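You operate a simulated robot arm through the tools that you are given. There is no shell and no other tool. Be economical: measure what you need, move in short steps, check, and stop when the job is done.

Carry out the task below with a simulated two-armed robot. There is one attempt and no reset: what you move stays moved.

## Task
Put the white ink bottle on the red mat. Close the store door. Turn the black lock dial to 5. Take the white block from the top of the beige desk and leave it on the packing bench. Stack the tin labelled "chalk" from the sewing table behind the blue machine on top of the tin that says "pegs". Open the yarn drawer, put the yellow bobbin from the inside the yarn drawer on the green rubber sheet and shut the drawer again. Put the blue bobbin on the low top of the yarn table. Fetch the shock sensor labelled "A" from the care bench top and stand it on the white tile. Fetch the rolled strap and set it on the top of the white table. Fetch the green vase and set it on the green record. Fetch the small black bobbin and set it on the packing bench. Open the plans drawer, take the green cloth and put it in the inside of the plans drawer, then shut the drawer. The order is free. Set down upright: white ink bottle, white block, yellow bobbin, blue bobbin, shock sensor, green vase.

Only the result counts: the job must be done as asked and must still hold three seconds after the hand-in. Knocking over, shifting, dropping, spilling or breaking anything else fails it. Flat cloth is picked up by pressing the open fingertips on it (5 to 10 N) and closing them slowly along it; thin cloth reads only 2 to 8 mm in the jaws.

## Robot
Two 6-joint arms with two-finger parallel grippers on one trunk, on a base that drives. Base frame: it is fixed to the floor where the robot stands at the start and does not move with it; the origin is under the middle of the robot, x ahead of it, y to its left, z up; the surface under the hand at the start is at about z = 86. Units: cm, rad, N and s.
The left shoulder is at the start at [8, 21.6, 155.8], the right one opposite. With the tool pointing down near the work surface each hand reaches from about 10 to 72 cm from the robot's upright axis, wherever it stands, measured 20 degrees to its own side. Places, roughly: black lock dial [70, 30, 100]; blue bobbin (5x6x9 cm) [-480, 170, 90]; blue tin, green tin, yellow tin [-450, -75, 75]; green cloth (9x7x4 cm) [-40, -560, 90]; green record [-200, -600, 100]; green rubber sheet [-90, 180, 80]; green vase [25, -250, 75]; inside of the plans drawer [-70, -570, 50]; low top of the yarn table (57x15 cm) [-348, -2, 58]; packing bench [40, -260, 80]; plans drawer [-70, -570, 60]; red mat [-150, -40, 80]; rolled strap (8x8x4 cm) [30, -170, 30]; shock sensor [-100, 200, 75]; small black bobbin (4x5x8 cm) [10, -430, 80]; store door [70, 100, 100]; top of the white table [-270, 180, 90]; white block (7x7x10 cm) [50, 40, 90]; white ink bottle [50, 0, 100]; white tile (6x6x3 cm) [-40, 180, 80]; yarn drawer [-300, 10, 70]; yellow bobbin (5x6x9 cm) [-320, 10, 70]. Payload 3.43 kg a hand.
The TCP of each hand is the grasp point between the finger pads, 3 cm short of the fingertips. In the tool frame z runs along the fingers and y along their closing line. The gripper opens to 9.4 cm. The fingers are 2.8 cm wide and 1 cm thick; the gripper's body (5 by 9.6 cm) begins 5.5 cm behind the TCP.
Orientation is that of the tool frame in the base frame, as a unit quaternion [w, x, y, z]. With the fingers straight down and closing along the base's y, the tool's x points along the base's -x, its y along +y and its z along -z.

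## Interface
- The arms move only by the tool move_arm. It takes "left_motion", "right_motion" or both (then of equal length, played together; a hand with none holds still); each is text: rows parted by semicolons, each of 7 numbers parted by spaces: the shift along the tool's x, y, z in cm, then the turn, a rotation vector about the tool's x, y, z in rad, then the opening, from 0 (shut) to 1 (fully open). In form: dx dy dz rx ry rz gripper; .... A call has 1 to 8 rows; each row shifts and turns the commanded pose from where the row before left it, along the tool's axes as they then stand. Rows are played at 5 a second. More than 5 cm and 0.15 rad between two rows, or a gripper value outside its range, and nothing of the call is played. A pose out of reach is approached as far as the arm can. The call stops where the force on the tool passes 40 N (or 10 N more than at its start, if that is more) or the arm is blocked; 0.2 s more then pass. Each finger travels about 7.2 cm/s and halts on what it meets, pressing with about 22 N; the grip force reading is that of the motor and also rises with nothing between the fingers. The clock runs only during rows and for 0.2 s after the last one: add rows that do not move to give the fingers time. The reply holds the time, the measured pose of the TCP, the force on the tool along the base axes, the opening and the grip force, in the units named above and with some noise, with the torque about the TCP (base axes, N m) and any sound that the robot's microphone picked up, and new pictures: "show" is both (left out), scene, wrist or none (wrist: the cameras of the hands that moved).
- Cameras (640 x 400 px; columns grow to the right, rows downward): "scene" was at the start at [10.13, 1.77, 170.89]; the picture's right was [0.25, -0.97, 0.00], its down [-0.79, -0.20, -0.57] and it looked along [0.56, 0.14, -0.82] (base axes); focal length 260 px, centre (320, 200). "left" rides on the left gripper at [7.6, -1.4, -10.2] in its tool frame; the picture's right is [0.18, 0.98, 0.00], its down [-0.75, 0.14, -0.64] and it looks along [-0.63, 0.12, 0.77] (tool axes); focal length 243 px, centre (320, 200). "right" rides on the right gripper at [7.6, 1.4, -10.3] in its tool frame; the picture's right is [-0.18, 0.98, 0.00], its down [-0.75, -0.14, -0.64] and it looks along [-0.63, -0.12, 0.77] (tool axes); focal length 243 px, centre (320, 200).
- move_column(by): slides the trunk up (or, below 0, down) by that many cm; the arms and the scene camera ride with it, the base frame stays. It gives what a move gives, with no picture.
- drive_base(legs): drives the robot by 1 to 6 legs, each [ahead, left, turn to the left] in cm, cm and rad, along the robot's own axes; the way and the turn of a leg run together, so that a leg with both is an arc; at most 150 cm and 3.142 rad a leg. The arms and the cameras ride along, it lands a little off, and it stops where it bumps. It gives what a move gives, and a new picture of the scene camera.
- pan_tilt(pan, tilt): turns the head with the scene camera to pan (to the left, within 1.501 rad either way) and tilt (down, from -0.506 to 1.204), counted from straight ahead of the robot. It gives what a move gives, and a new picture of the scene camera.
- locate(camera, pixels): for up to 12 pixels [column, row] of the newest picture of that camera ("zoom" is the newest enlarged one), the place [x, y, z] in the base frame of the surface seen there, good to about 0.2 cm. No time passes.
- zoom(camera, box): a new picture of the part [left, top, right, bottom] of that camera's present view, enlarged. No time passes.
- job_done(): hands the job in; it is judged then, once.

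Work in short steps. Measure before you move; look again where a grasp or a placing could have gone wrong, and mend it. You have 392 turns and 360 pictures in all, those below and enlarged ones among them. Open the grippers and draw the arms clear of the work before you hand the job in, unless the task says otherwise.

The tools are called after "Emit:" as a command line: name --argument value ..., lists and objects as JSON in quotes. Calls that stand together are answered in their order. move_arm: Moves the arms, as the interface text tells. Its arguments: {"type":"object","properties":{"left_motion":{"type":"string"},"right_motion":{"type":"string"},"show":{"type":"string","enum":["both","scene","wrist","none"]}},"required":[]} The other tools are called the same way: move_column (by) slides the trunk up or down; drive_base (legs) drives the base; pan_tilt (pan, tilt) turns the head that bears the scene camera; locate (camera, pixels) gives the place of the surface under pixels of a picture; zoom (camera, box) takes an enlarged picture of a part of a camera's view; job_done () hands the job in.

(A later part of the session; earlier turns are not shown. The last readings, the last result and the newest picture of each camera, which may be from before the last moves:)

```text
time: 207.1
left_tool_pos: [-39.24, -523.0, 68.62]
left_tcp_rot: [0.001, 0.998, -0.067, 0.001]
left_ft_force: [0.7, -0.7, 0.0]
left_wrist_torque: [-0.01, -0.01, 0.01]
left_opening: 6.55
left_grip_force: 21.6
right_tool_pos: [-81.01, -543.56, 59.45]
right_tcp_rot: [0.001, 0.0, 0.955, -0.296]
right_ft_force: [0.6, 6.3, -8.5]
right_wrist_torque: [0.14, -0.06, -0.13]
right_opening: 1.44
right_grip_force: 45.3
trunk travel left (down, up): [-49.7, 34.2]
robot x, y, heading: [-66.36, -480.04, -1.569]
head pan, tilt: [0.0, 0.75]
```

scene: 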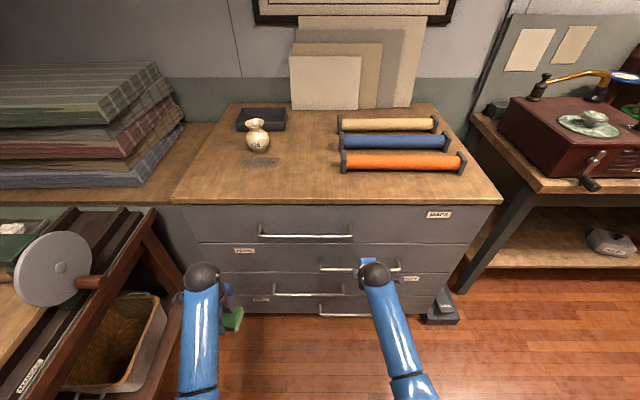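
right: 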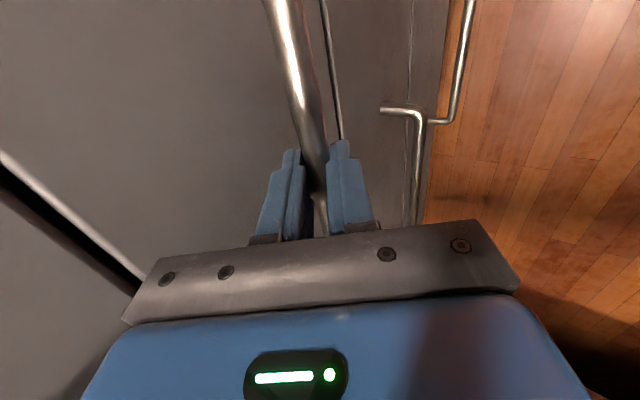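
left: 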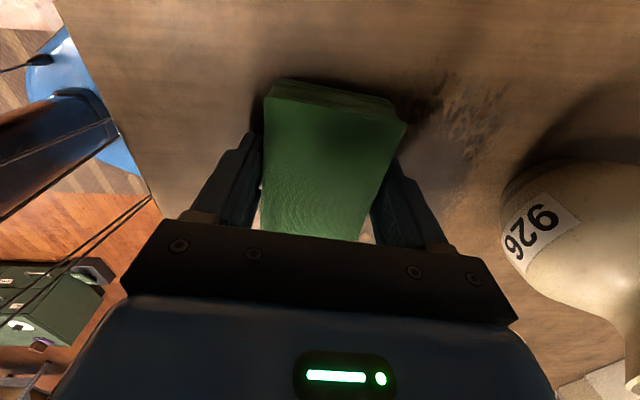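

Bar gripped. Pull back 8 cm as a test.

Emit:
move_arm --right_motion "0 1.6 -1.1 0 0 0 0; 0 1.6 -1.1 0 0 0 0; 0 1.6 -1.1 0 0 0 0; 0 1.6 -1.1 0 0 0 0; 0 0 0 0 0 0 0" --show "scene"

```text
time: 208.3
left_tool_pos: [-39.12, -523.08, 68.5]
left_tcp_rot: [0.0, 0.998, -0.067, 0.001]
left_ft_force: [0.4, -0.3, -0.8]
left_wrist_torque: [0.01, 0.03, 0.0]
left_opening: 6.57
left_grip_force: 22.0
right_tool_pos: [-80.94, -535.79, 59.54]
right_tcp_rot: [0.002, 0.0, 0.955, -0.295]
right_ft_force: [1.3, 1.8, -20.4]
right_wrist_torque: [0.31, 0.44, -0.49]
right_opening: 1.46
right_grip_force: 44.8
trunk travel left (down, up): [-49.7, 34.2]
robot x, y, heading: [-66.86, -479.99, -1.566]
head pan, tilt: [0.0, 0.75]
```

scene: 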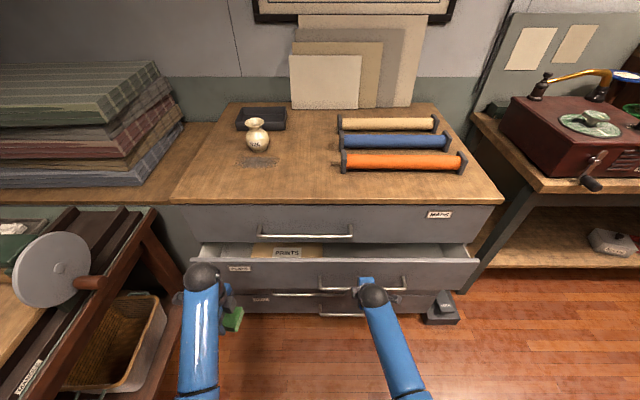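

Drawer slides. Draw the left hand back out of its way, then pull 14 cm more.

Emit:
move_arm --left_motion "0 -4 0 0 0 0 0.3; 0 -4 0 0 0 0 0.3; 0 -4 0 0 0 0 0.3; 0 -2 0 0 0 0 0.3" --show "none"

Emit:
move_arm --right_motion "0 1.9 -1.3 0 0 0 0; 0 1.9 -1.3 0 0 0 0; 0 1.9 -1.3 0 0 0 0; 0 1.9 -1.3 0 0 0 0; 0 1.9 -1.3 0 0 0 0; 0 1.9 -1.3 0 0 0 0; 0 0 0 0 0 0 0" --show "scene"

```text
time: 209.3
left_tool_pos: [-37.28, -509.14, 68.47]
left_tcp_rot: [0.0, 0.998, -0.067, 0.001]
left_ft_force: [0.0, -0.2, -0.1]
left_wrist_torque: [0.03, -0.01, 0.01]
left_opening: 6.57
left_grip_force: 22.2
right_tool_pos: [-80.99, -535.99, 59.49]
right_tcp_rot: [0.002, 0.0, 0.955, -0.296]
right_ft_force: [3.2, 1.0, -24.4]
right_wrist_torque: [0.16, 0.0, -0.07]
right_opening: 1.47
right_grip_force: 44.8
trunk travel left (down, up): [-49.7, 34.2]
robot x, y, heading: [-66.87, -480.03, -1.563]
head pan, tilt: [0.0, 0.75]
```

```text
time: 210.9
left_tool_pos: [-37.39, -509.02, 68.48]
left_tcp_rot: [0.0, 0.998, -0.068, 0.002]
left_ft_force: [1.0, -0.4, 0.6]
left_wrist_torque: [0.0, 0.0, -0.01]
left_opening: 6.55
left_grip_force: 21.5
right_tool_pos: [-81.05, -522.12, 59.51]
right_tcp_rot: [0.002, 0.0, 0.955, -0.296]
right_ft_force: [-16.4, 0.8, -13.2]
right_wrist_torque: [0.29, 0.58, -0.29]
right_opening: 1.47
right_grip_force: 45.3
trunk travel left (down, up): [-49.7, 34.2]
robot x, y, heading: [-66.63, -479.99, -1.566]
head pan, tilt: [0.0, 0.75]
```

scene: 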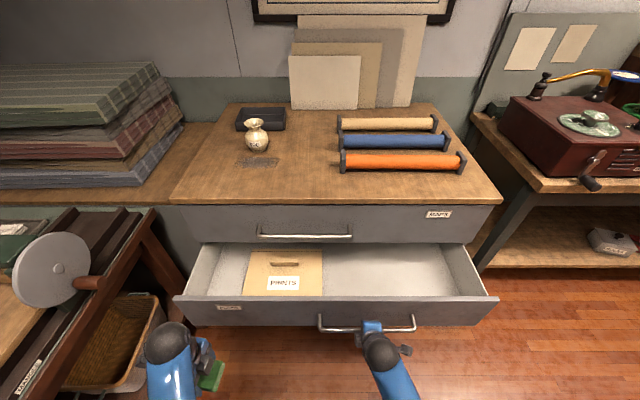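

Drawer is open with free floor at (385,270). Measure inside.

Emit:
locate --camera "scene" --pixels '[[350, 270], [385, 270], [420, 270], [385, 285], [385, 250], [285, 265], [400, 298], [320, 262], [250, 300], [350, 285], [320, 280]]'

```text
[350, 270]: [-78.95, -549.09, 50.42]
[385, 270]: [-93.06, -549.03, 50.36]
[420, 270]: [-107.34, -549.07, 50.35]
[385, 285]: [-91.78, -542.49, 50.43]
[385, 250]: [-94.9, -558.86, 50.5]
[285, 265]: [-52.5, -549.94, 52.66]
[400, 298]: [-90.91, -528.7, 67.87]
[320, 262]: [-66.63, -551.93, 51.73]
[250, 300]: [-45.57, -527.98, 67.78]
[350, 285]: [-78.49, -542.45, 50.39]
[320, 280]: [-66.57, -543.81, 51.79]
```

Place target (-85,-537). Release the handle, retreat the right hand, then raise the trunk and shift right.

Emit:
move_arm --right_motion "0 0 0 0 0 0 0.5; 0 0 0 0 0 0 0.5; 0 0 -4 0 0 0 0.5; 0 0 -4 0 0 0 0.5; 0 0 -4 0 0 0 0.5" --show "none"

Emit:
move_column --by 10

Emit:
drive_base --legs '[[0, -30, 0]]'

```text
time: 212.1
left_tool_pos: [-37.35, -509.03, 68.43]
left_tcp_rot: [0.001, 0.998, -0.067, 0.001]
left_ft_force: [0.1, 0.2, 0.2]
left_wrist_torque: [0.02, 0.01, 0.0]
left_opening: 6.59
left_grip_force: 22.3
right_tool_pos: [-80.92, -515.2, 69.53]
right_tcp_rot: [0.001, 0.0, 0.954, -0.299]
right_ft_force: [-0.3, -0.1, -0.5]
right_wrist_torque: [0.03, -0.05, 0.01]
right_opening: 4.71
right_grip_force: 0.0
trunk travel left (down, up): [-49.7, 34.2]
robot x, y, heading: [-66.79, -479.99, -1.565]
head pan, tilt: [0.0, 0.75]
```

```text
time: 213.4
left_tool_pos: [-37.27, -508.97, 78.4]
left_tcp_rot: [0.0, 0.998, -0.068, 0.001]
left_ft_force: [0.3, -0.5, -1.1]
left_wrist_torque: [0.02, -0.02, -0.03]
left_opening: 6.58
left_grip_force: 22.2
right_tool_pos: [-80.9, -515.2, 79.43]
right_tcp_rot: [0.002, 0.0, 0.955, -0.298]
right_ft_force: [0.0, -1.0, 0.5]
right_wrist_torque: [0.0, 0.01, -0.01]
right_opening: 4.69
right_grip_force: 0.0
trunk travel left (down, up): [-59.7, 24.3]
robot x, y, heading: [-66.63, -479.93, -1.57]
head pan, tilt: [0.0, 0.75]
```

```text
time: 215.4
left_tool_pos: [-66.31, -509.07, 78.42]
left_tcp_rot: [0.0, 0.998, -0.067, -0.001]
left_ft_force: [-0.5, 0.0, 0.1]
left_wrist_torque: [0.02, 0.01, -0.01]
left_opening: 6.56
left_grip_force: 22.2
right_tool_pos: [-110.0, -515.41, 79.57]
right_tcp_rot: [0.001, -0.001, 0.954, -0.298]
right_ft_force: [0.2, -0.9, 0.0]
right_wrist_torque: [0.0, -0.03, 0.0]
right_opening: 4.7
right_grip_force: 0.1
trunk travel left (down, up): [-59.7, 24.3]
robot x, y, heading: [-95.98, -479.7, -1.565]
head pan, tilt: [0.0, 0.75]
```

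scene: 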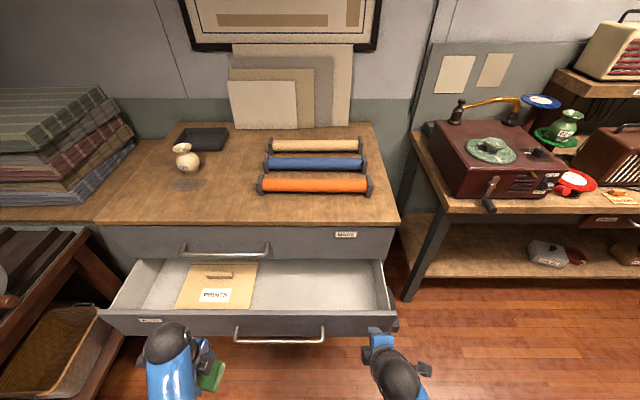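

Carry the cloth over the open drawer.

Emit:
move_arm --left_motion "-1.85 3.77 0 0 0 0 0.3; -1.85 3.77 0 0 0 0 0.3; -1.85 3.77 0 0 0 0 0.3; -1.85 3.77 0 0 0 0 0.3; -1.85 3.77 0 0 0 0 0.3; -1.85 3.77 0 0 0 0 0.3; -1.85 3.77 0 0 0 0 0.3; -1.85 3.77 0 0 0 0 0.3" --show "both"

```text
time: 217.2
left_tool_pos: [-85.27, -537.37, 78.39]
left_tcp_rot: [0.0, 0.998, -0.067, 0.001]
left_ft_force: [0.3, -0.2, 0.3]
left_wrist_torque: [0.03, -0.03, 0.0]
left_opening: 6.55
left_grip_force: 22.2
right_tool_pos: [-110.15, -515.5, 79.4]
right_tcp_rot: [0.001, 0.0, 0.955, -0.298]
right_ft_force: [-0.1, -1.1, 0.0]
right_wrist_torque: [-0.02, 0.0, 0.0]
right_opening: 4.69
right_grip_force: 0.1
trunk travel left (down, up): [-59.7, 24.3]
robot x, y, heading: [-96.01, -479.91, -1.567]
head pan, tilt: [0.0, 0.75]
```

scene: 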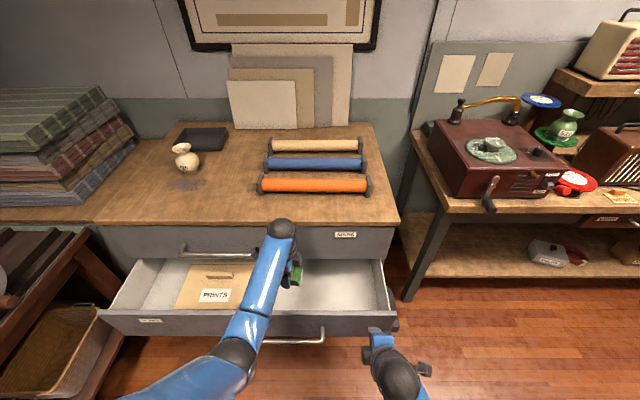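
left: 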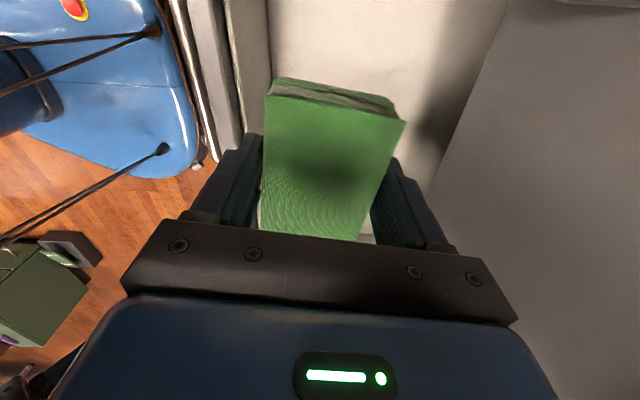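

Lower into the drawer to just above the floor.

Emit:
move_arm --left_motion "0 0 4.8 0 0 0 0.3; 0 0 4.8 0 0 0 0.3; 0 0 4.8 0 0 0 0.3; 0 0 4.8 0 0 0 0.3; 0 0 4 0 0 0 0.3; 0 0 0.6 0 0 0 0.3; 0 0 0 0 0 0 0.3" --show "both"

```text
time: 218.8
left_tool_pos: [-84.62, -535.17, 57.65]
left_tcp_rot: [0.001, 0.998, -0.067, 0.001]
left_ft_force: [0.1, 0.5, -0.1]
left_wrist_torque: [0.0, 0.01, 0.02]
left_opening: 6.58
left_grip_force: 21.6
left hand out of reach, approached as far as the arm can: row 4, 5, 6
right_tool_pos: [-110.03, -515.49, 79.47]
right_tcp_rot: [0.0, 0.0, 0.955, -0.298]
right_ft_force: [0.4, 0.3, -0.1]
right_wrist_torque: [-0.02, 0.02, 0.01]
right_opening: 4.72
right_grip_force: 0.0
trunk travel left (down, up): [-59.7, 24.3]
robot x, y, heading: [-95.89, -480.14, -1.567]
head pan, tilt: [0.0, 0.75]
```

scene: 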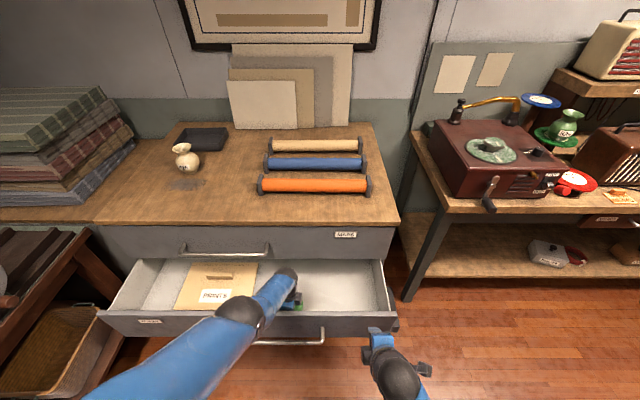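
left: 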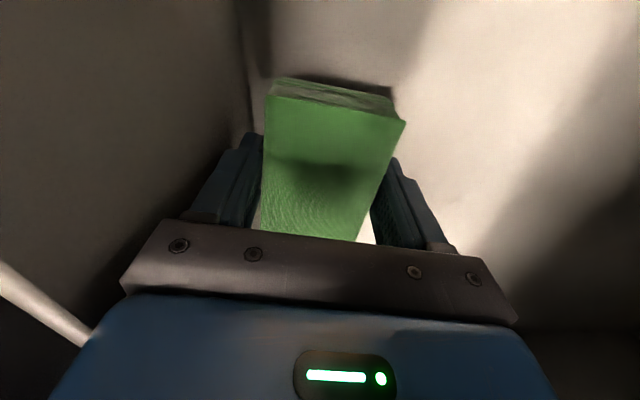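

Emit:
locate --camera "scene" --pixels '[[240, 310], [262, 300], [280, 283], [200, 340]]'

```text
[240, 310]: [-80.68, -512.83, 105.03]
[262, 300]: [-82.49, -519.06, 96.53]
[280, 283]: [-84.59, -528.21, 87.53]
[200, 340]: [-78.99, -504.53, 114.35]
```

Arm clears the drawer front. Lower the trunk 2 cm, move forward 1.5 cm, then lower the rest.

Emit:
move_column --by -2.5

Emit:
move_arm --left_motion "0 1.5 -0.5 0 0 0 0.3; 0 0 0 0 0 0 0.3" --show "none"

Emit:
move_column --by -1.2

```text
time: 219.5
left_tool_pos: [-84.56, -535.08, 55.11]
left_tcp_rot: [0.001, 0.998, -0.067, 0.0]
left_ft_force: [0.0, -0.6, -0.2]
left_wrist_torque: [0.0, -0.01, 0.04]
left_opening: 6.56
left_grip_force: 22.2
right_tool_pos: [-110.01, -515.33, 76.98]
right_tcp_rot: [0.002, 0.0, 0.954, -0.299]
right_ft_force: [-0.1, -0.5, -0.9]
right_wrist_torque: [0.02, -0.02, 0.02]
right_opening: 4.7
right_grip_force: 0.0
trunk travel left (down, up): [-57.2, 26.8]
robot x, y, heading: [-95.6, -480.16, -1.566]
head pan, tilt: [0.0, 0.75]
```

```text
time: 220.1
left_tool_pos: [-84.7, -536.02, 56.13]
left_tcp_rot: [0.002, 0.998, -0.067, 0.0]
left_ft_force: [0.7, 0.2, -0.8]
left_wrist_torque: [0.01, 0.0, 0.01]
left_opening: 6.57
left_grip_force: 22.4
left hand out of reach, approached as far as the arm can: row 1
right_tool_pos: [-110.1, -515.39, 76.9]
right_tcp_rot: [0.001, -0.001, 0.955, -0.298]
right_ft_force: [-0.2, 0.4, -0.5]
right_wrist_torque: [0.0, -0.04, -0.01]
right_opening: 4.73
right_grip_force: 0.0
trunk travel left (down, up): [-57.2, 26.8]
robot x, y, heading: [-95.68, -480.13, -1.564]
head pan, tilt: [0.0, 0.75]
```

```text
time: 220.7
left_tool_pos: [-84.58, -536.03, 54.99]
left_tcp_rot: [0.001, 0.998, -0.067, 0.001]
left_ft_force: [-0.6, 0.4, -0.6]
left_wrist_torque: [0.02, 0.01, -0.02]
left_opening: 6.56
left_grip_force: 22.2
right_tool_pos: [-110.1, -515.4, 75.81]
right_tcp_rot: [0.001, -0.001, 0.955, -0.298]
right_ft_force: [-0.4, -0.8, -0.4]
right_wrist_torque: [0.01, 0.01, 0.0]
right_opening: 4.68
right_grip_force: 0.0
trunk travel left (down, up): [-56.0, 28.0]
robot x, y, heading: [-95.59, -480.0, -1.57]
head pan, tilt: [0.0, 0.75]
```

Emit:
move_column --by -1.1

Emit:
move_arm --left_motion "0 0 0 0 0 0 0.9; 0 0 0 0 0 0 0.9; 0 0 0 0 0 0 0.9" --show "wrist"

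```text
time: 221.3
left_tool_pos: [-84.68, -535.97, 53.87]
left_tcp_rot: [0.0, 0.998, -0.067, 0.0]
left_ft_force: [-0.4, 0.0, -1.0]
left_wrist_torque: [0.0, 0.03, -0.02]
left_opening: 6.56
left_grip_force: 21.8
right_tool_pos: [-109.98, -515.42, 74.72]
right_tcp_rot: [0.001, 0.0, 0.954, -0.299]
right_ft_force: [-0.2, 0.2, -0.5]
right_wrist_torque: [0.04, 0.0, -0.01]
right_opening: 4.72
right_grip_force: 0.1
trunk travel left (down, up): [-54.9, 29.1]
robot x, y, heading: [-95.66, -480.0, -1.567]
head pan, tilt: [0.0, 0.75]
```

```text
time: 222.1
left_tool_pos: [-84.7, -536.02, 54.0]
left_tcp_rot: [0.001, 0.998, -0.067, 0.001]
left_ft_force: [0.5, 0.1, 0.2]
left_wrist_torque: [0.0, 0.03, 0.04]
left_opening: 8.45
left_grip_force: 0.0
right_tool_pos: [-110.05, -515.37, 74.68]
right_tcp_rot: [0.001, -0.001, 0.954, -0.299]
right_ft_force: [-0.7, 0.4, -0.3]
right_wrist_torque: [0.02, -0.01, 0.02]
right_opening: 4.7
right_grip_force: 0.1
trunk travel left (down, up): [-54.9, 29.1]
robot x, y, heading: [-95.78, -479.96, -1.57]
head pan, tilt: [0.0, 0.75]
```

left: 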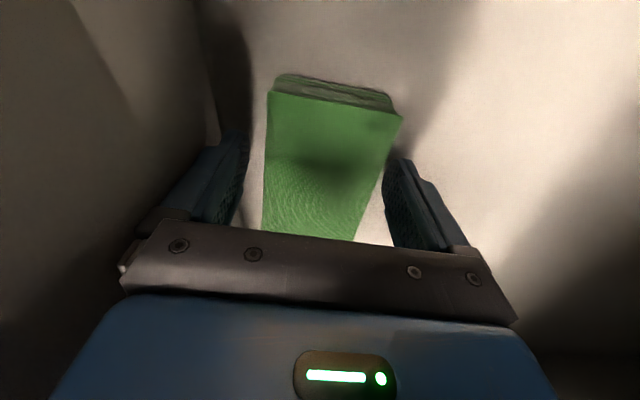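

Released. Lift the left hand out and back over the front.

Emit:
move_arm --left_motion "0 0 -4.5 0 0 0 0.9; 0 0 -4.5 0 0 0 0.9; 0 0 -4.5 0 0 0 0.9; 0 0 -4.5 0 0 0 0.9; 0 0 -4 0 0 0 0.9; 0 -4.5 0 0 0 0 0.9; 0 -4.5 0 0 0 0 0.9; 0 -4.5 0 0 0 0 0.9" --show "none"

Emit:
move_arm --left_motion "4 -4.5 0 0 0 0 0.9; 4 -4.5 0 0 0 0 0.9; 4 -3 0 0 0 0 0.9" --show "scene"

```text
time: 223.9
left_tool_pos: [-82.71, -522.74, 75.69]
left_tcp_rot: [0.003, 0.998, -0.067, 0.001]
left_ft_force: [-0.1, 0.1, 1.0]
left_wrist_torque: [-0.03, -0.01, 0.01]
left_opening: 8.46
left_grip_force: 0.0
left hand out of reach, approached as far as the arm can: row 8
right_tool_pos: [-110.1, -515.3, 74.58]
right_tcp_rot: [0.001, -0.001, 0.954, -0.299]
right_ft_force: [0.4, -0.2, -0.2]
right_wrist_torque: [-0.02, 0.02, 0.04]
right_opening: 4.7
right_grip_force: 0.1
trunk travel left (down, up): [-54.9, 29.1]
robot x, y, heading: [-96.01, -480.19, -1.565]
head pan, tilt: [0.0, 0.75]
```

```text
refused: row 1 steps farther than a row can; nothing moved
```

Move the left hand aside first, bring the right hand to the bar's line.

Emit:
move_arm --left_motion "4 -2.5 0 0 0 0 0.9; 4 -2.5 0 0 0 0 0.9; 4.5 -2 0 0 0 0 0.9; 4.5 -1 0 0 0 0 0.9; 4.5 0 0 0 0 0 0.9; 4.5 0 0 0 0 0 0.9; 0 0 0 0 0 0 0.9; 0 0 0 0 0 0 0.9" --right_motion "0 0 0 0 0 0 0.5; -2 0 0 0 0 0 0.5; -4.5 0 0 0 0 0 0.5; -4.5 0 0 0 0 0 0.5; -4.5 0 0 0 0 0 0.5; -4.5 0 0 0 0 0 0.5; -4.5 0 0 0 0 0 0.5; -4.5 0 0 0 0 0 0.5" --show "both"

```text
time: 225.9
left_tool_pos: [-55.75, -518.53, 75.01]
left_tcp_rot: [0.001, 0.998, -0.067, 0.001]
left_ft_force: [-0.4, 0.8, -0.3]
left_wrist_torque: [0.02, -0.03, -0.06]
left_opening: 8.46
left_grip_force: 0.0
left hand out of reach, approached as far as the arm can: row 1
right_tool_pos: [-88.05, -514.84, 70.51]
right_tcp_rot: [-0.051, 0.016, 0.959, -0.278]
right_ft_force: [0.4, -0.1, 0.1]
right_wrist_torque: [-0.02, 0.05, 0.0]
right_opening: 4.7
right_grip_force: 0.3
trunk travel left (down, up): [-54.9, 29.1]
robot x, y, heading: [-95.81, -480.11, -1.569]
head pan, tilt: [0.0, 0.75]
stopped in row 8 (right hand): the arm was blocked; the commanded pose is now the measured one
```

scene: 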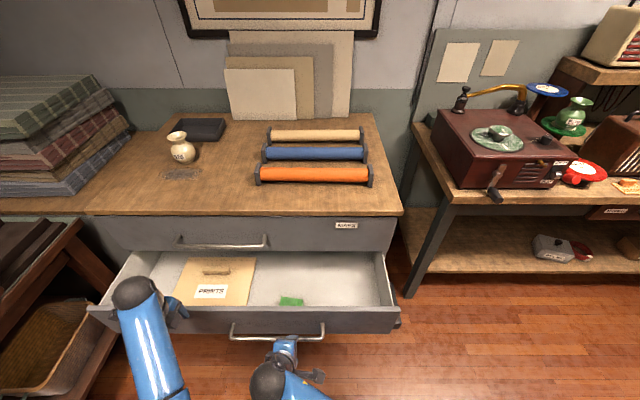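
right: 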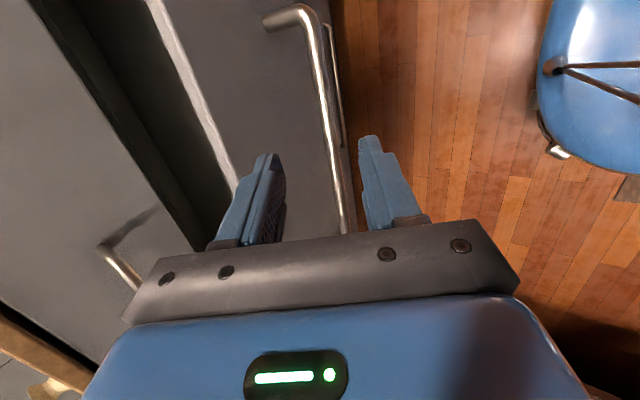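
left: 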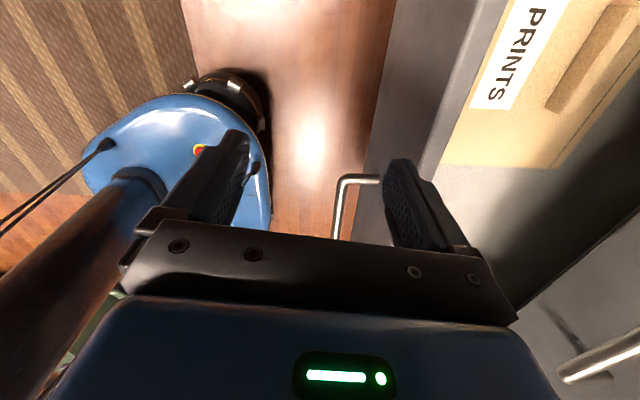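

Cloth lies in the drawer at (290,300). The bar lies straight ahead along the right tool's axis; advance 12.8 cm and grip it.

Emit:
move_arm --right_motion "0 0 4.4 0 0 0 0.5; 0 0 4.4 0 0 0 0.5; 0 -0.2 3.8 0 0 0 0.5; 0 0 0 0 0 0 0; 0 0 0 0 0 0 0; 0 0 0 0 0 0 0" --show "wrist"

```text
time: 227.3
left_tool_pos: [-55.79, -518.49, 75.12]
left_tcp_rot: [0.001, 0.998, -0.067, 0.001]
left_ft_force: [-0.3, -0.1, 0.2]
left_wrist_torque: [-0.01, 0.02, -0.01]
left_opening: 8.44
left_grip_force: 0.0
right_tool_pos: [-88.96, -520.91, 59.86]
right_tcp_rot: [-0.051, 0.009, 0.96, -0.277]
right_ft_force: [2.2, -1.3, 5.0]
right_wrist_torque: [-0.05, -0.77, -1.11]
right_opening: 1.47
right_grip_force: 45.0
trunk travel left (down, up): [-54.9, 29.1]
robot x, y, heading: [-96.12, -480.24, -1.563]
head pan, tilt: [0.0, 0.75]
```

right: 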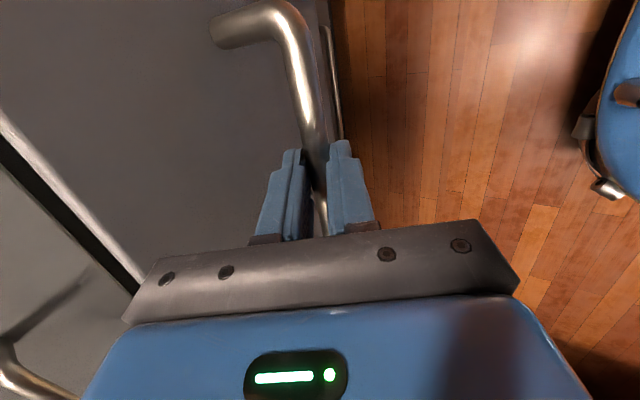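

Push the drawer shut.

Emit:
move_arm --right_motion "0 -2.5 1.6 0 0 0 0; 0 -2.5 1.6 0 0 0 0; 0 -2.5 1.6 0 0 0 0; 0 -2.5 1.6 0 0 0 0; 0 -2.5 1.6 0 0 0 0; 0 -2.5 1.6 0 0 0 0; 0 -2.5 1.6 0 0 0 0; 0 0 0 0 0 0 0" --show "scene"

```text
time: 229.1
left_tool_pos: [-55.64, -518.55, 75.04]
left_tcp_rot: [0.001, 0.998, -0.068, -0.001]
left_ft_force: [0.3, 1.3, 0.2]
left_wrist_torque: [-0.05, 0.01, 0.0]
left_opening: 8.46
left_grip_force: 0.0
right_tool_pos: [-89.5, -541.64, 59.95]
right_tcp_rot: [-0.049, 0.005, 0.959, -0.279]
right_ft_force: [35.9, -0.8, -5.8]
right_wrist_torque: [0.06, -1.41, -0.64]
right_opening: 1.56
right_grip_force: 44.3
right hand out of reach, approached as far as the arm can: row 7
trunk travel left (down, up): [-54.9, 29.1]
robot x, y, heading: [-96.23, -480.26, -1.562]
head pan, tilt: [0.0, 0.75]
```

scene: 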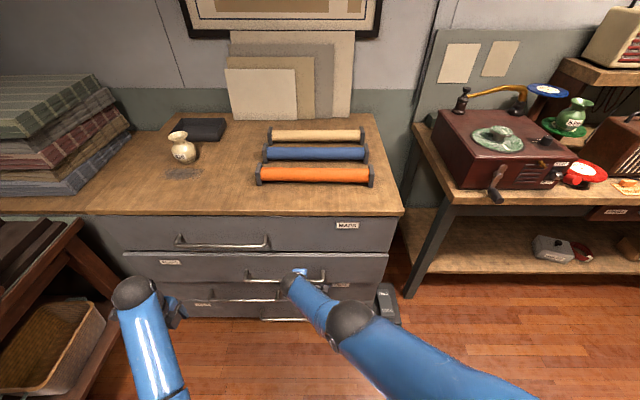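

About 1 cm remains and the arm is at its limit; nudge the base ahead.

Emit:
drive_base --legs '[[1.5, 0, 0]]'

Emit:
zoom --camera "scene" --box '[90, 190, 430, 330]'

```text
time: 229.9
left_tool_pos: [-55.56, -520.05, 75.05]
left_tcp_rot: [0.001, 0.998, -0.067, -0.001]
left_ft_force: [-0.1, -0.2, 0.4]
left_wrist_torque: [-0.01, -0.03, -0.01]
left_opening: 8.46
left_grip_force: 0.0
right_tool_pos: [-89.73, -543.07, 59.92]
right_tcp_rot: [-0.052, 0.006, 0.96, -0.276]
right_ft_force: [28.4, -3.9, -4.7]
right_wrist_torque: [-0.13, -1.36, -0.63]
right_opening: 1.49
right_grip_force: 45.9
trunk travel left (down, up): [-54.9, 29.1]
robot x, y, heading: [-95.85, -481.51, -1.565]
head pan, tilt: [0.0, 0.75]
```

scene: 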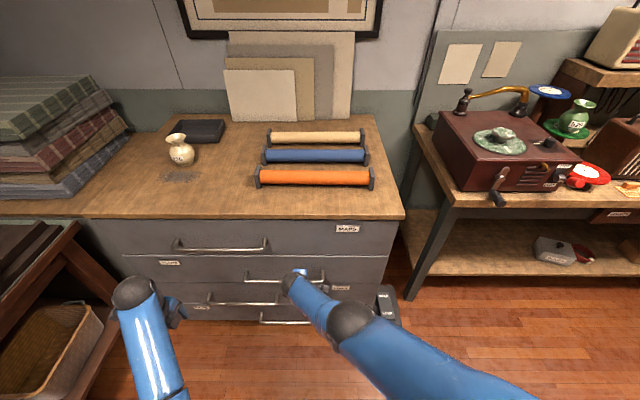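

```text
1.88 times, centred on (260, 260) of scene
```

zoom: 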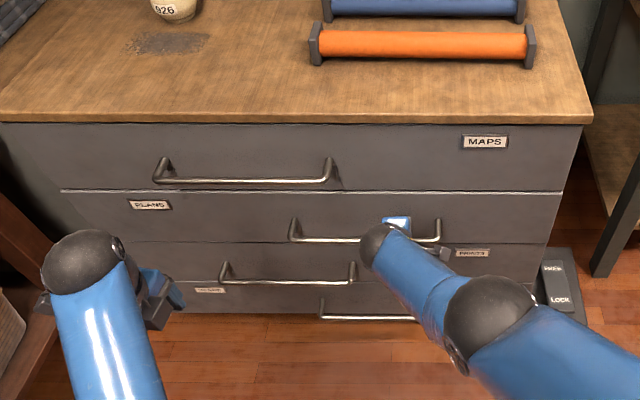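

Emit:
locate --camera "zoom" --pixels '[[100, 206], [300, 205], [480, 215], [100, 165], [420, 165], [300, 252], [200, 191], [400, 191]]'

```text
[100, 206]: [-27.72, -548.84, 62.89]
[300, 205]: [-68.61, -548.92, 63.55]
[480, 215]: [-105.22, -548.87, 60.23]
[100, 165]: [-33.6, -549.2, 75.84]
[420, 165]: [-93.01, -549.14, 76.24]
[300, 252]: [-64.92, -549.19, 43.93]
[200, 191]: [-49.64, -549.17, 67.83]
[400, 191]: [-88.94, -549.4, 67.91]
```

3 mm remain; nudge once more.

Emit:
drive_base --legs '[[1, 0, 0]]'

Emit:
zoom --camera "scene" --box '[90, 190, 430, 330]'

Emit:
locate --camera "scene" --pixels '[[140, 263], [230, 262], [350, 265], [150, 238], [300, 238]]'

```text
time: 231.2
left_tool_pos: [-55.71, -520.67, 75.16]
left_tcp_rot: [0.002, 0.998, -0.066, 0.001]
left_ft_force: [0.3, 0.6, -0.2]
left_wrist_torque: [-0.01, 0.01, -0.04]
left_opening: 8.47
left_grip_force: 0.0
right_tool_pos: [-89.65, -543.34, 59.7]
right_tcp_rot: [-0.05, 0.009, 0.96, -0.275]
right_ft_force: [0.0, 10.2, 12.5]
right_wrist_torque: [0.1, -0.13, -1.63]
right_opening: 1.47
right_grip_force: 45.4
trunk travel left (down, up): [-54.9, 29.1]
robot x, y, heading: [-95.8, -482.31, -1.566]
head pan, tilt: [0.0, 0.75]
stopped in leg 1: the force on the tool passed its limit at 41 N (the readings are from after the stop); the commanded pose is now the measured one
```

scene: 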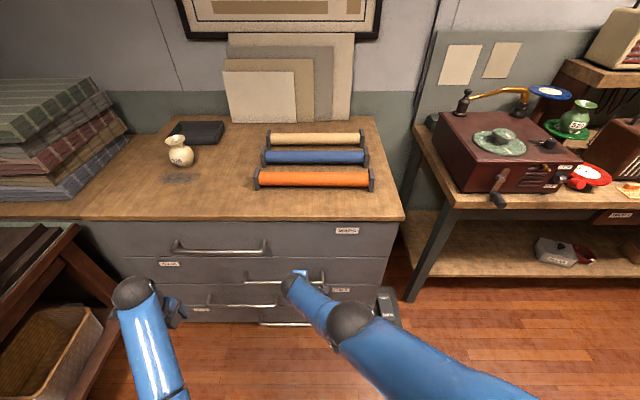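

```text
1.88 times, centred on (260, 260) of scene
```

zoom: 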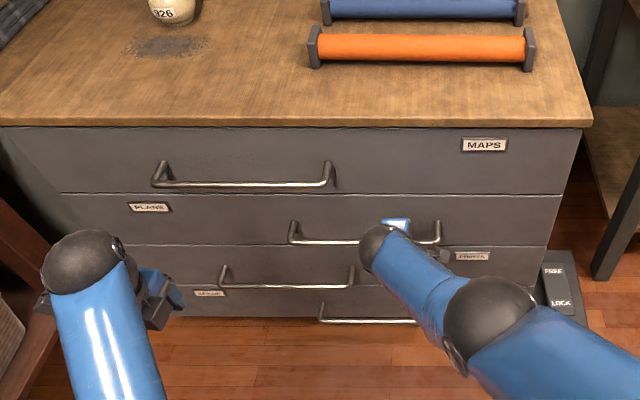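

```text
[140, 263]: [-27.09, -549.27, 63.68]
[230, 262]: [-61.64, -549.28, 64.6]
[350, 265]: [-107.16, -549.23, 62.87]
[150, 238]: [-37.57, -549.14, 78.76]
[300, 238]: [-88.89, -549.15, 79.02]
```

Flush now. Release the bar and back the right hand off, then undo its tilt.

Emit:
move_arm --right_motion "0 0 0 0 0 0 0.4; 0 0 0 0 0 0 0.5; 0 0 -4 0 0 0 0.5; 0 0 -4 0 0 0 0.5; 0 0 -4 0 0 0 0.5; 0 0 -2 0 0 0 0.5" --show "none"

Emit:
drive_base --legs '[[-30, 0, 0]]'

Emit:
move_arm --right_motion "0 0 0 -0.15 0 0 1; 0 0 0 -0.15 0 0 1; 0 0 0 -0.15 0 0 1; 0 0 0 -0.12 0 0 1; 0 0 0 0 0 0.15 1; 0 0 0 0 0 0.15 1; 0 0 0 0 0 0.15 1; 0 0 0 0 0 0.15 1" --left_motion "0 0 0 0 0 -0.15 1; 0 0 0 0 0 -0.15 1; 0 0 0 0 0 -0.15 1; 0 0 0 0 0 -0.15 1; 0 0 0 0 0 -0.15 1; 0 0 0 0 0 -0.15 1; 0 0 0 0 0 -0.15 1; 0 0 0 0 0 -0.15 1" --show "none"

```text
time: 231.9
left_tool_pos: [-55.67, -520.71, 75.12]
left_tcp_rot: [0.003, 0.998, -0.066, 0.001]
left_ft_force: [-0.3, -0.1, 0.9]
left_wrist_torque: [0.02, 0.0, -0.01]
left_opening: 8.49
left_grip_force: 0.1
right_tool_pos: [-90.87, -541.01, 58.15]
right_tcp_rot: [-0.071, -0.005, 0.966, -0.248]
right_ft_force: [0.2, 0.0, 0.0]
right_wrist_torque: [0.0, -0.04, 0.05]
right_opening: 4.69
right_grip_force: 0.1
trunk travel left (down, up): [-54.9, 29.1]
robot x, y, heading: [-95.72, -482.28, -1.564]
head pan, tilt: [0.0, 0.75]
stopped in row 3 (right hand): the force on the tool passed its limit at 74 N (the readings are from after the stop); the commanded pose is now the measured one
```

```text
time: 233.9
left_tool_pos: [-55.76, -490.66, 75.05]
left_tcp_rot: [0.0, 0.998, -0.065, 0.002]
left_ft_force: [-0.3, -0.6, -0.4]
left_wrist_torque: [0.02, 0.02, 0.01]
left_opening: 8.48
left_grip_force: 0.1
right_tool_pos: [-90.9, -510.78, 58.08]
right_tcp_rot: [-0.071, -0.006, 0.966, -0.247]
right_ft_force: [0.5, 0.6, -0.1]
right_wrist_torque: [-0.01, 0.01, 0.0]
right_opening: 4.68
right_grip_force: 0.1
trunk travel left (down, up): [-54.9, 29.1]
robot x, y, heading: [-96.08, -452.35, -1.564]
head pan, tilt: [0.0, 0.75]
```

scene: 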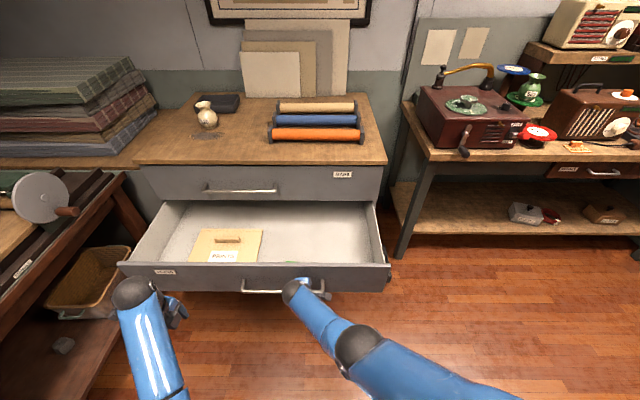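

```text
time: 235.7
left_tool_pos: [-55.68, -490.58, 75.19]
left_tcp_rot: [0.002, 0.86, 0.51, 0.001]
left_ft_force: [-0.1, 0.0, 0.3]
left_wrist_torque: [-0.02, -0.01, -0.01]
left_opening: 9.4
left_grip_force: 0.0
right_tool_pos: [-92.52, -506.87, 61.74]
right_tcp_rot: [-0.075, 0.309, 0.948, 0.01]
right_ft_force: [15.0, 0.5, 16.4]
right_wrist_torque: [-0.66, 0.13, 0.65]
right_opening: 8.83
right_grip_force: 0.2
right hand out of reach, approached as far as the arm can: row 1, 2, 3, 4
trunk travel left (down, up): [-54.9, 29.1]
robot x, y, heading: [-96.25, -452.24, -1.568]
head pan, tilt: [0.0, 0.75]
```

The finger had hooked the bar and the drawer got pulled open again. Look at the present state.

Emit:
pan_tilt --pan -0.1 --tilt 0.85

Emit:
move_arm --right_motion "0 0 0 0 0 0 0.9" --show "wrist"

```text
time: 236.4
left_tool_pos: [-55.61, -490.6, 75.16]
left_tcp_rot: [0.001, 0.86, 0.51, -0.001]
left_ft_force: [-0.3, 1.0, 0.0]
left_wrist_torque: [0.0, 0.02, 0.01]
left_opening: 9.4
left_grip_force: 0.1
right_tool_pos: [-92.59, -506.83, 61.82]
right_tcp_rot: [-0.076, 0.307, 0.949, 0.009]
right_ft_force: [15.3, -1.0, 24.9]
right_wrist_torque: [-1.08, 0.56, 0.63]
right_opening: 9.0
right_grip_force: 0.1
trunk travel left (down, up): [-54.9, 29.1]
robot x, y, heading: [-96.11, -452.29, -1.561]
head pan, tilt: [-0.099, 0.85]
```

scene: 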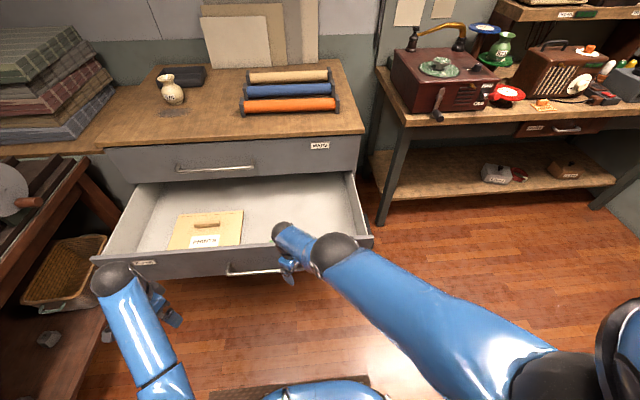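

```text
time: 236.8
left_tool_pos: [-55.75, -490.46, 75.2]
left_tcp_rot: [0.002, 0.861, 0.509, 0.0]
left_ft_force: [0.4, -0.3, 0.2]
left_wrist_torque: [-0.02, 0.02, 0.0]
left_opening: 9.4
left_grip_force: 0.1
right_tool_pos: [-92.75, -506.74, 61.75]
right_tcp_rot: [-0.077, 0.309, 0.948, 0.01]
right_ft_force: [6.3, 0.9, 30.4]
right_wrist_torque: [-1.23, 0.9, 0.2]
right_opening: 8.28
right_grip_force: 0.1
trunk travel left (down, up): [-54.9, 29.1]
robot x, y, heading: [-95.87, -452.4, -1.563]
head pan, tilt: [-0.099, 0.85]
```

right: 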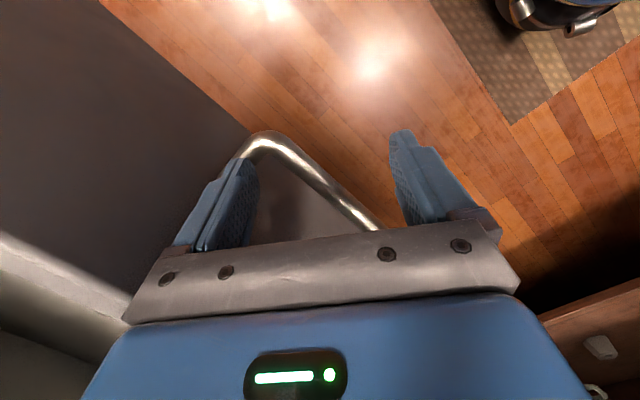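

The finger is behind the bar near its corner; lift straight up gently.

Emit:
move_arm --right_motion "0 0 -1 0 0 0 0.9; 0 0 -1.5 0 0 0 0.9; 0 0 -2 0 0 0 0.9" --show "wrist"

```text
time: 237.6
left_tool_pos: [-55.7, -490.68, 74.98]
left_tcp_rot: [0.001, 0.861, 0.509, 0.0]
left_ft_force: [0.2, -0.8, -0.4]
left_wrist_torque: [0.02, -0.01, -0.02]
left_opening: 9.38
left_grip_force: 0.1
right_tool_pos: [-91.21, -508.37, 64.78]
right_tcp_rot: [-0.078, 0.308, 0.948, 0.012]
right_ft_force: [0.2, -0.4, -0.3]
right_wrist_torque: [0.0, -0.03, -0.01]
right_opening: 8.45
right_grip_force: 0.0
right hand out of reach, approached as far as the arm can: row 1, 2, 3
trunk travel left (down, up): [-54.9, 29.1]
robot x, y, heading: [-96.32, -452.44, -1.561]
head pan, tilt: [-0.099, 0.85]
```

right: 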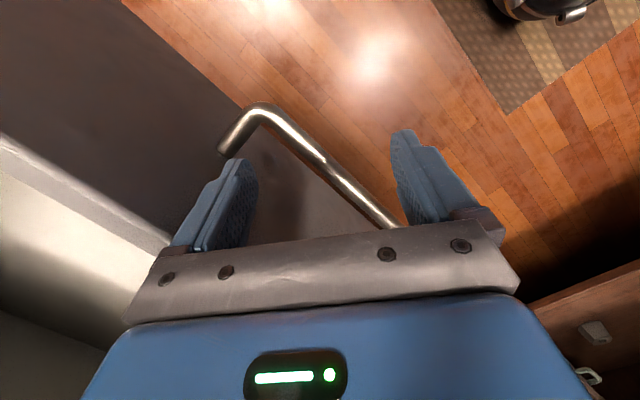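

Free. Raise by the trunk 14 cm and view the drawer.

Emit:
move_column --by 14

Emit:
drive_base --legs '[[-12, 0, 0]]'

Emit:
zoom --camera "scene" --box '[70, 130, 430, 330]'

```text
time: 239.3
left_tool_pos: [-55.74, -490.69, 89.08]
left_tcp_rot: [0.002, 0.86, 0.51, 0.0]
left_ft_force: [0.5, -0.5, 0.0]
left_wrist_torque: [0.03, 0.03, -0.02]
left_opening: 9.4
left_grip_force: 0.1
right_tool_pos: [-91.19, -508.53, 78.76]
right_tcp_rot: [-0.077, 0.307, 0.948, 0.012]
right_ft_force: [0.3, -0.6, 0.3]
right_wrist_torque: [-0.01, 0.02, -0.03]
right_opening: 8.45
right_grip_force: 0.0
trunk travel left (down, up): [-68.9, 15.1]
robot x, y, heading: [-95.91, -452.23, -1.567]
head pan, tilt: [-0.099, 0.85]
```

```text
time: 240.5
left_tool_pos: [-55.76, -478.99, 89.02]
left_tcp_rot: [0.001, 0.861, 0.509, 0.001]
left_ft_force: [0.3, 0.3, 0.0]
left_wrist_torque: [0.01, 0.01, 0.01]
left_opening: 9.42
left_grip_force: 0.1
right_tool_pos: [-91.35, -496.85, 78.73]
right_tcp_rot: [-0.077, 0.308, 0.948, 0.013]
right_ft_force: [-0.6, -0.5, -0.3]
right_wrist_torque: [0.0, 0.04, -0.03]
right_opening: 8.46
right_grip_force: 0.1
trunk travel left (down, up): [-68.9, 15.1]
robot x, y, heading: [-96.32, -440.5, -1.565]
head pan, tilt: [-0.099, 0.85]
```

scene: 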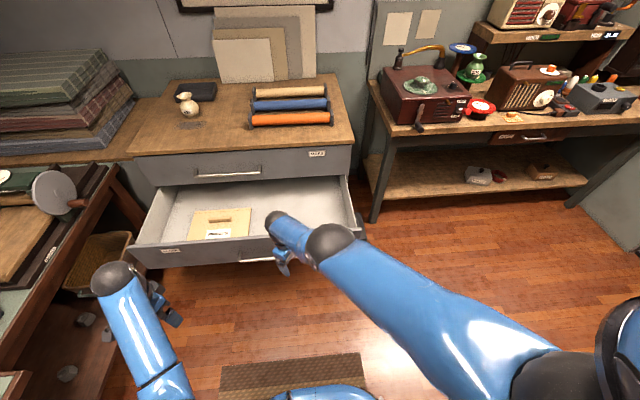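

```text
1.78 times, centred on (250, 230) of scene
```

zoom: 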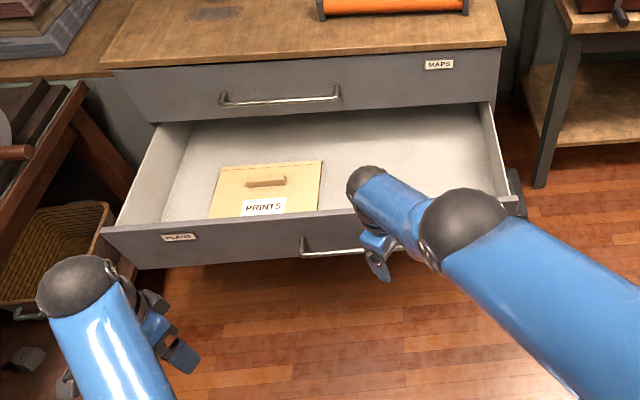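

Restore both hands to the standard downward pose, and push the drawer afterwards.

Emit:
move_arm --right_motion "0 0 0 -0.0136 -0.0187 0.134 1; 0 0 0 -0.0136 -0.0187 0.134 1; 0 0 0 -0.0136 -0.0187 0.134 1; 0 0 0 -0.0136 -0.0187 0.134 1; 0 0 0 -0.0136 -0.0187 0.134 0.5; 0 0 0 -0.0136 -0.0187 0.134 0; 0 0 0 -0.0136 -0.0187 0.134 0" --left_motion "0 0 0 0 0 -0.125 1; 0 0 0 0 0 -0.125 1; 0 0 0 0 0 -0.125 1; 0 0 0 0 0 -0.125 1; 0 0 0 0 0 0 1; 0 0 0 0 0 0 1; 0 0 0 0 0 0 1" --show "scene"

```text
time: 242.1
left_tool_pos: [-55.92, -478.78, 89.08]
left_tcp_rot: [0.002, 0.708, 0.706, 0.0]
left_ft_force: [0.3, 0.8, -0.5]
left_wrist_torque: [-0.01, 0.02, 0.02]
left_opening: 9.39
left_grip_force: 0.1
right_tool_pos: [-90.32, -498.36, 77.39]
right_tcp_rot: [-0.002, 0.707, 0.707, 0.001]
right_ft_force: [0.2, -0.1, 0.0]
right_wrist_torque: [0.01, 0.02, 0.02]
right_opening: 0.0
right_grip_force: 14.4
right hand out of reach, approached as far as the arm can: row 2, 3, 4, 5, 6, 7
trunk travel left (down, up): [-68.9, 15.1]
robot x, y, heading: [-96.03, -440.63, -1.567]
head pan, tilt: [-0.099, 0.85]
```

scene: 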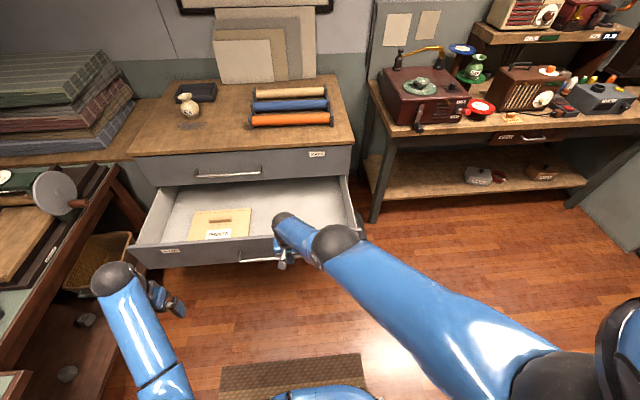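

Tuck the right hand 20 cm back and extend the left (closed) for pushing the drawer front at x≈-57.

Emit:
move_arm --right_motion "4 0 0 0 0 0 0; 4 0 0 0 0 0 0; 4 0 0 0 0 0 0; 4 0 0 0 0 0 0; 4 0 0 0 0 0 0; 0 0 0 0 0 0 0" --left_motion "-2 0 0 0 -0.15 0 0; -2 0 0 0 -0.15 0 0; 0 0 0 0 0 0 0; 0 0 0 0 0 0 0; 0 0 0 0 0 0 0; 0 0 0 0 0 0 0" --show "none"

Emit:
locate --camera "scene" --pixels '[[150, 262], [200, 255], [225, 250], [180, 243], [245, 258]]'

Emit:
move_column --by -20

```text
time: 243.5
left_tool_pos: [-55.99, -482.97, 89.24]
left_tcp_rot: [0.107, 0.7, 0.698, -0.106]
left_ft_force: [0.2, 0.5, -0.2]
left_wrist_torque: [-0.01, -0.02, -0.01]
left_opening: 0.03
left_grip_force: 21.7
right_tool_pos: [-84.43, -486.64, 69.5]
right_tcp_rot: [-0.001, 0.706, 0.708, 0.0]
right_ft_force: [-0.7, 0.4, 0.7]
right_wrist_torque: [0.0, -0.02, -0.01]
right_opening: 0.0
right_grip_force: 21.7
right hand out of reach, approached as far as the arm can: row 1, 2, 3, 4, 5
trunk travel left (down, up): [-68.9, 15.1]
robot x, y, heading: [-96.08, -440.39, -1.563]
head pan, tilt: [-0.099, 0.85]
```

```text
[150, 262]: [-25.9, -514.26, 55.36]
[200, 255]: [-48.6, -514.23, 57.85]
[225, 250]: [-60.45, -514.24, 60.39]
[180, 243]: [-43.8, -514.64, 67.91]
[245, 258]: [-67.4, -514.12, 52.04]
```

```text
time: 245.7
left_tool_pos: [-55.89, -482.74, 69.39]
left_tcp_rot: [0.107, 0.7, 0.698, -0.106]
left_ft_force: [0.2, -0.9, -0.3]
left_wrist_torque: [0.01, -0.01, 0.01]
left_opening: 0.0
left_grip_force: 22.1
right_tool_pos: [-84.42, -486.72, 49.53]
right_tcp_rot: [-0.001, 0.706, 0.708, -0.001]
right_ft_force: [-0.3, -0.6, -0.1]
right_wrist_torque: [-0.03, 0.03, -0.03]
right_opening: 0.0
right_grip_force: 21.5
trunk travel left (down, up): [-48.9, 35.1]
robot x, y, heading: [-96.05, -440.47, -1.564]
head pan, tilt: [-0.099, 0.85]
```

Extend the left fist forward and down; then push with the base.

Emit:
move_arm --left_motion "-3.38 0 2.62 0 0 0 0; -3.38 0 2.62 0 0 0 0; -3.38 0 2.62 0 0 0 0; -3.38 0 2.62 0 0 0 0; -3.38 0 2.62 0 0 0 0; 0 0 0 0 0 0 0" --show "scene"

```text
time: 247.1
left_tool_pos: [-55.93, -503.04, 61.53]
left_tcp_rot: [0.108, 0.7, 0.698, -0.107]
left_ft_force: [-0.8, 0.2, 1.1]
left_wrist_torque: [-0.02, -0.02, -0.02]
left_opening: 0.0
left_grip_force: 22.1
right_tool_pos: [-84.4, -486.6, 49.62]
right_tcp_rot: [-0.001, 0.707, 0.707, -0.002]
right_ft_force: [0.2, 0.6, -0.2]
right_wrist_torque: [0.0, -0.02, 0.0]
right_opening: 0.0
right_grip_force: 21.9
trunk travel left (down, up): [-48.9, 35.1]
robot x, y, heading: [-96.09, -440.33, -1.567]
head pan, tilt: [-0.099, 0.85]
```

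scene: 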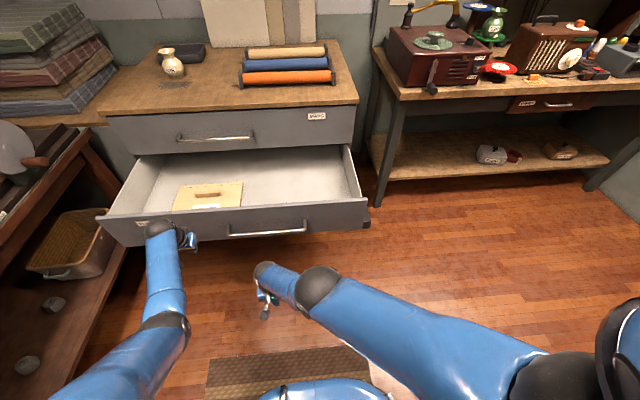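

Cloth is hidden behind the drawer front; raise the trunk to verify it is still inside.

Emit:
move_column --by 34

Emit:
drive_base --legs '[[4, 0, 0]]'

```text
time: 250.4
left_tool_pos: [-55.88, -503.15, 95.61]
left_tcp_rot: [0.106, 0.7, 0.698, -0.106]
left_ft_force: [0.1, 0.6, 0.0]
left_wrist_torque: [0.02, 0.02, 0.02]
left_opening: 0.0
left_grip_force: 21.9
right_tool_pos: [-84.37, -486.67, 83.56]
right_tcp_rot: [0.0, 0.706, 0.708, 0.0]
right_ft_force: [-0.5, -0.3, -0.1]
right_wrist_torque: [0.01, 0.0, -0.02]
right_opening: 0.02
right_grip_force: 22.1
trunk travel left (down, up): [-82.9, 1.1]
robot x, y, heading: [-96.12, -440.23, -1.562]
head pan, tilt: [-0.099, 0.85]
```

```text
time: 251.3
left_tool_pos: [-55.96, -506.24, 96.13]
left_tcp_rot: [0.109, 0.7, 0.698, -0.109]
left_ft_force: [0.2, 1.0, -0.1]
left_wrist_torque: [-0.03, 0.01, -0.03]
left_opening: 0.01
left_grip_force: 21.9
right_tool_pos: [-84.38, -489.91, 83.92]
right_tcp_rot: [0.002, 0.706, 0.708, -0.003]
right_ft_force: [-0.7, 2.2, -0.5]
right_wrist_torque: [-0.03, -0.03, 0.0]
right_opening: 0.0
right_grip_force: 22.1
trunk travel left (down, up): [-82.9, 1.1]
robot x, y, heading: [-96.35, -444.18, -1.564]
head pan, tilt: [-0.099, 0.85]
```

scene: 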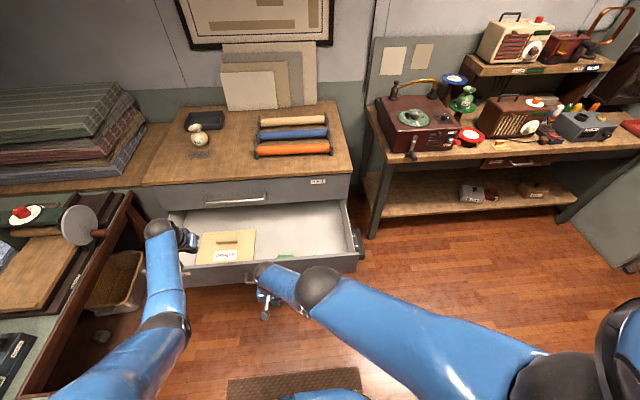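

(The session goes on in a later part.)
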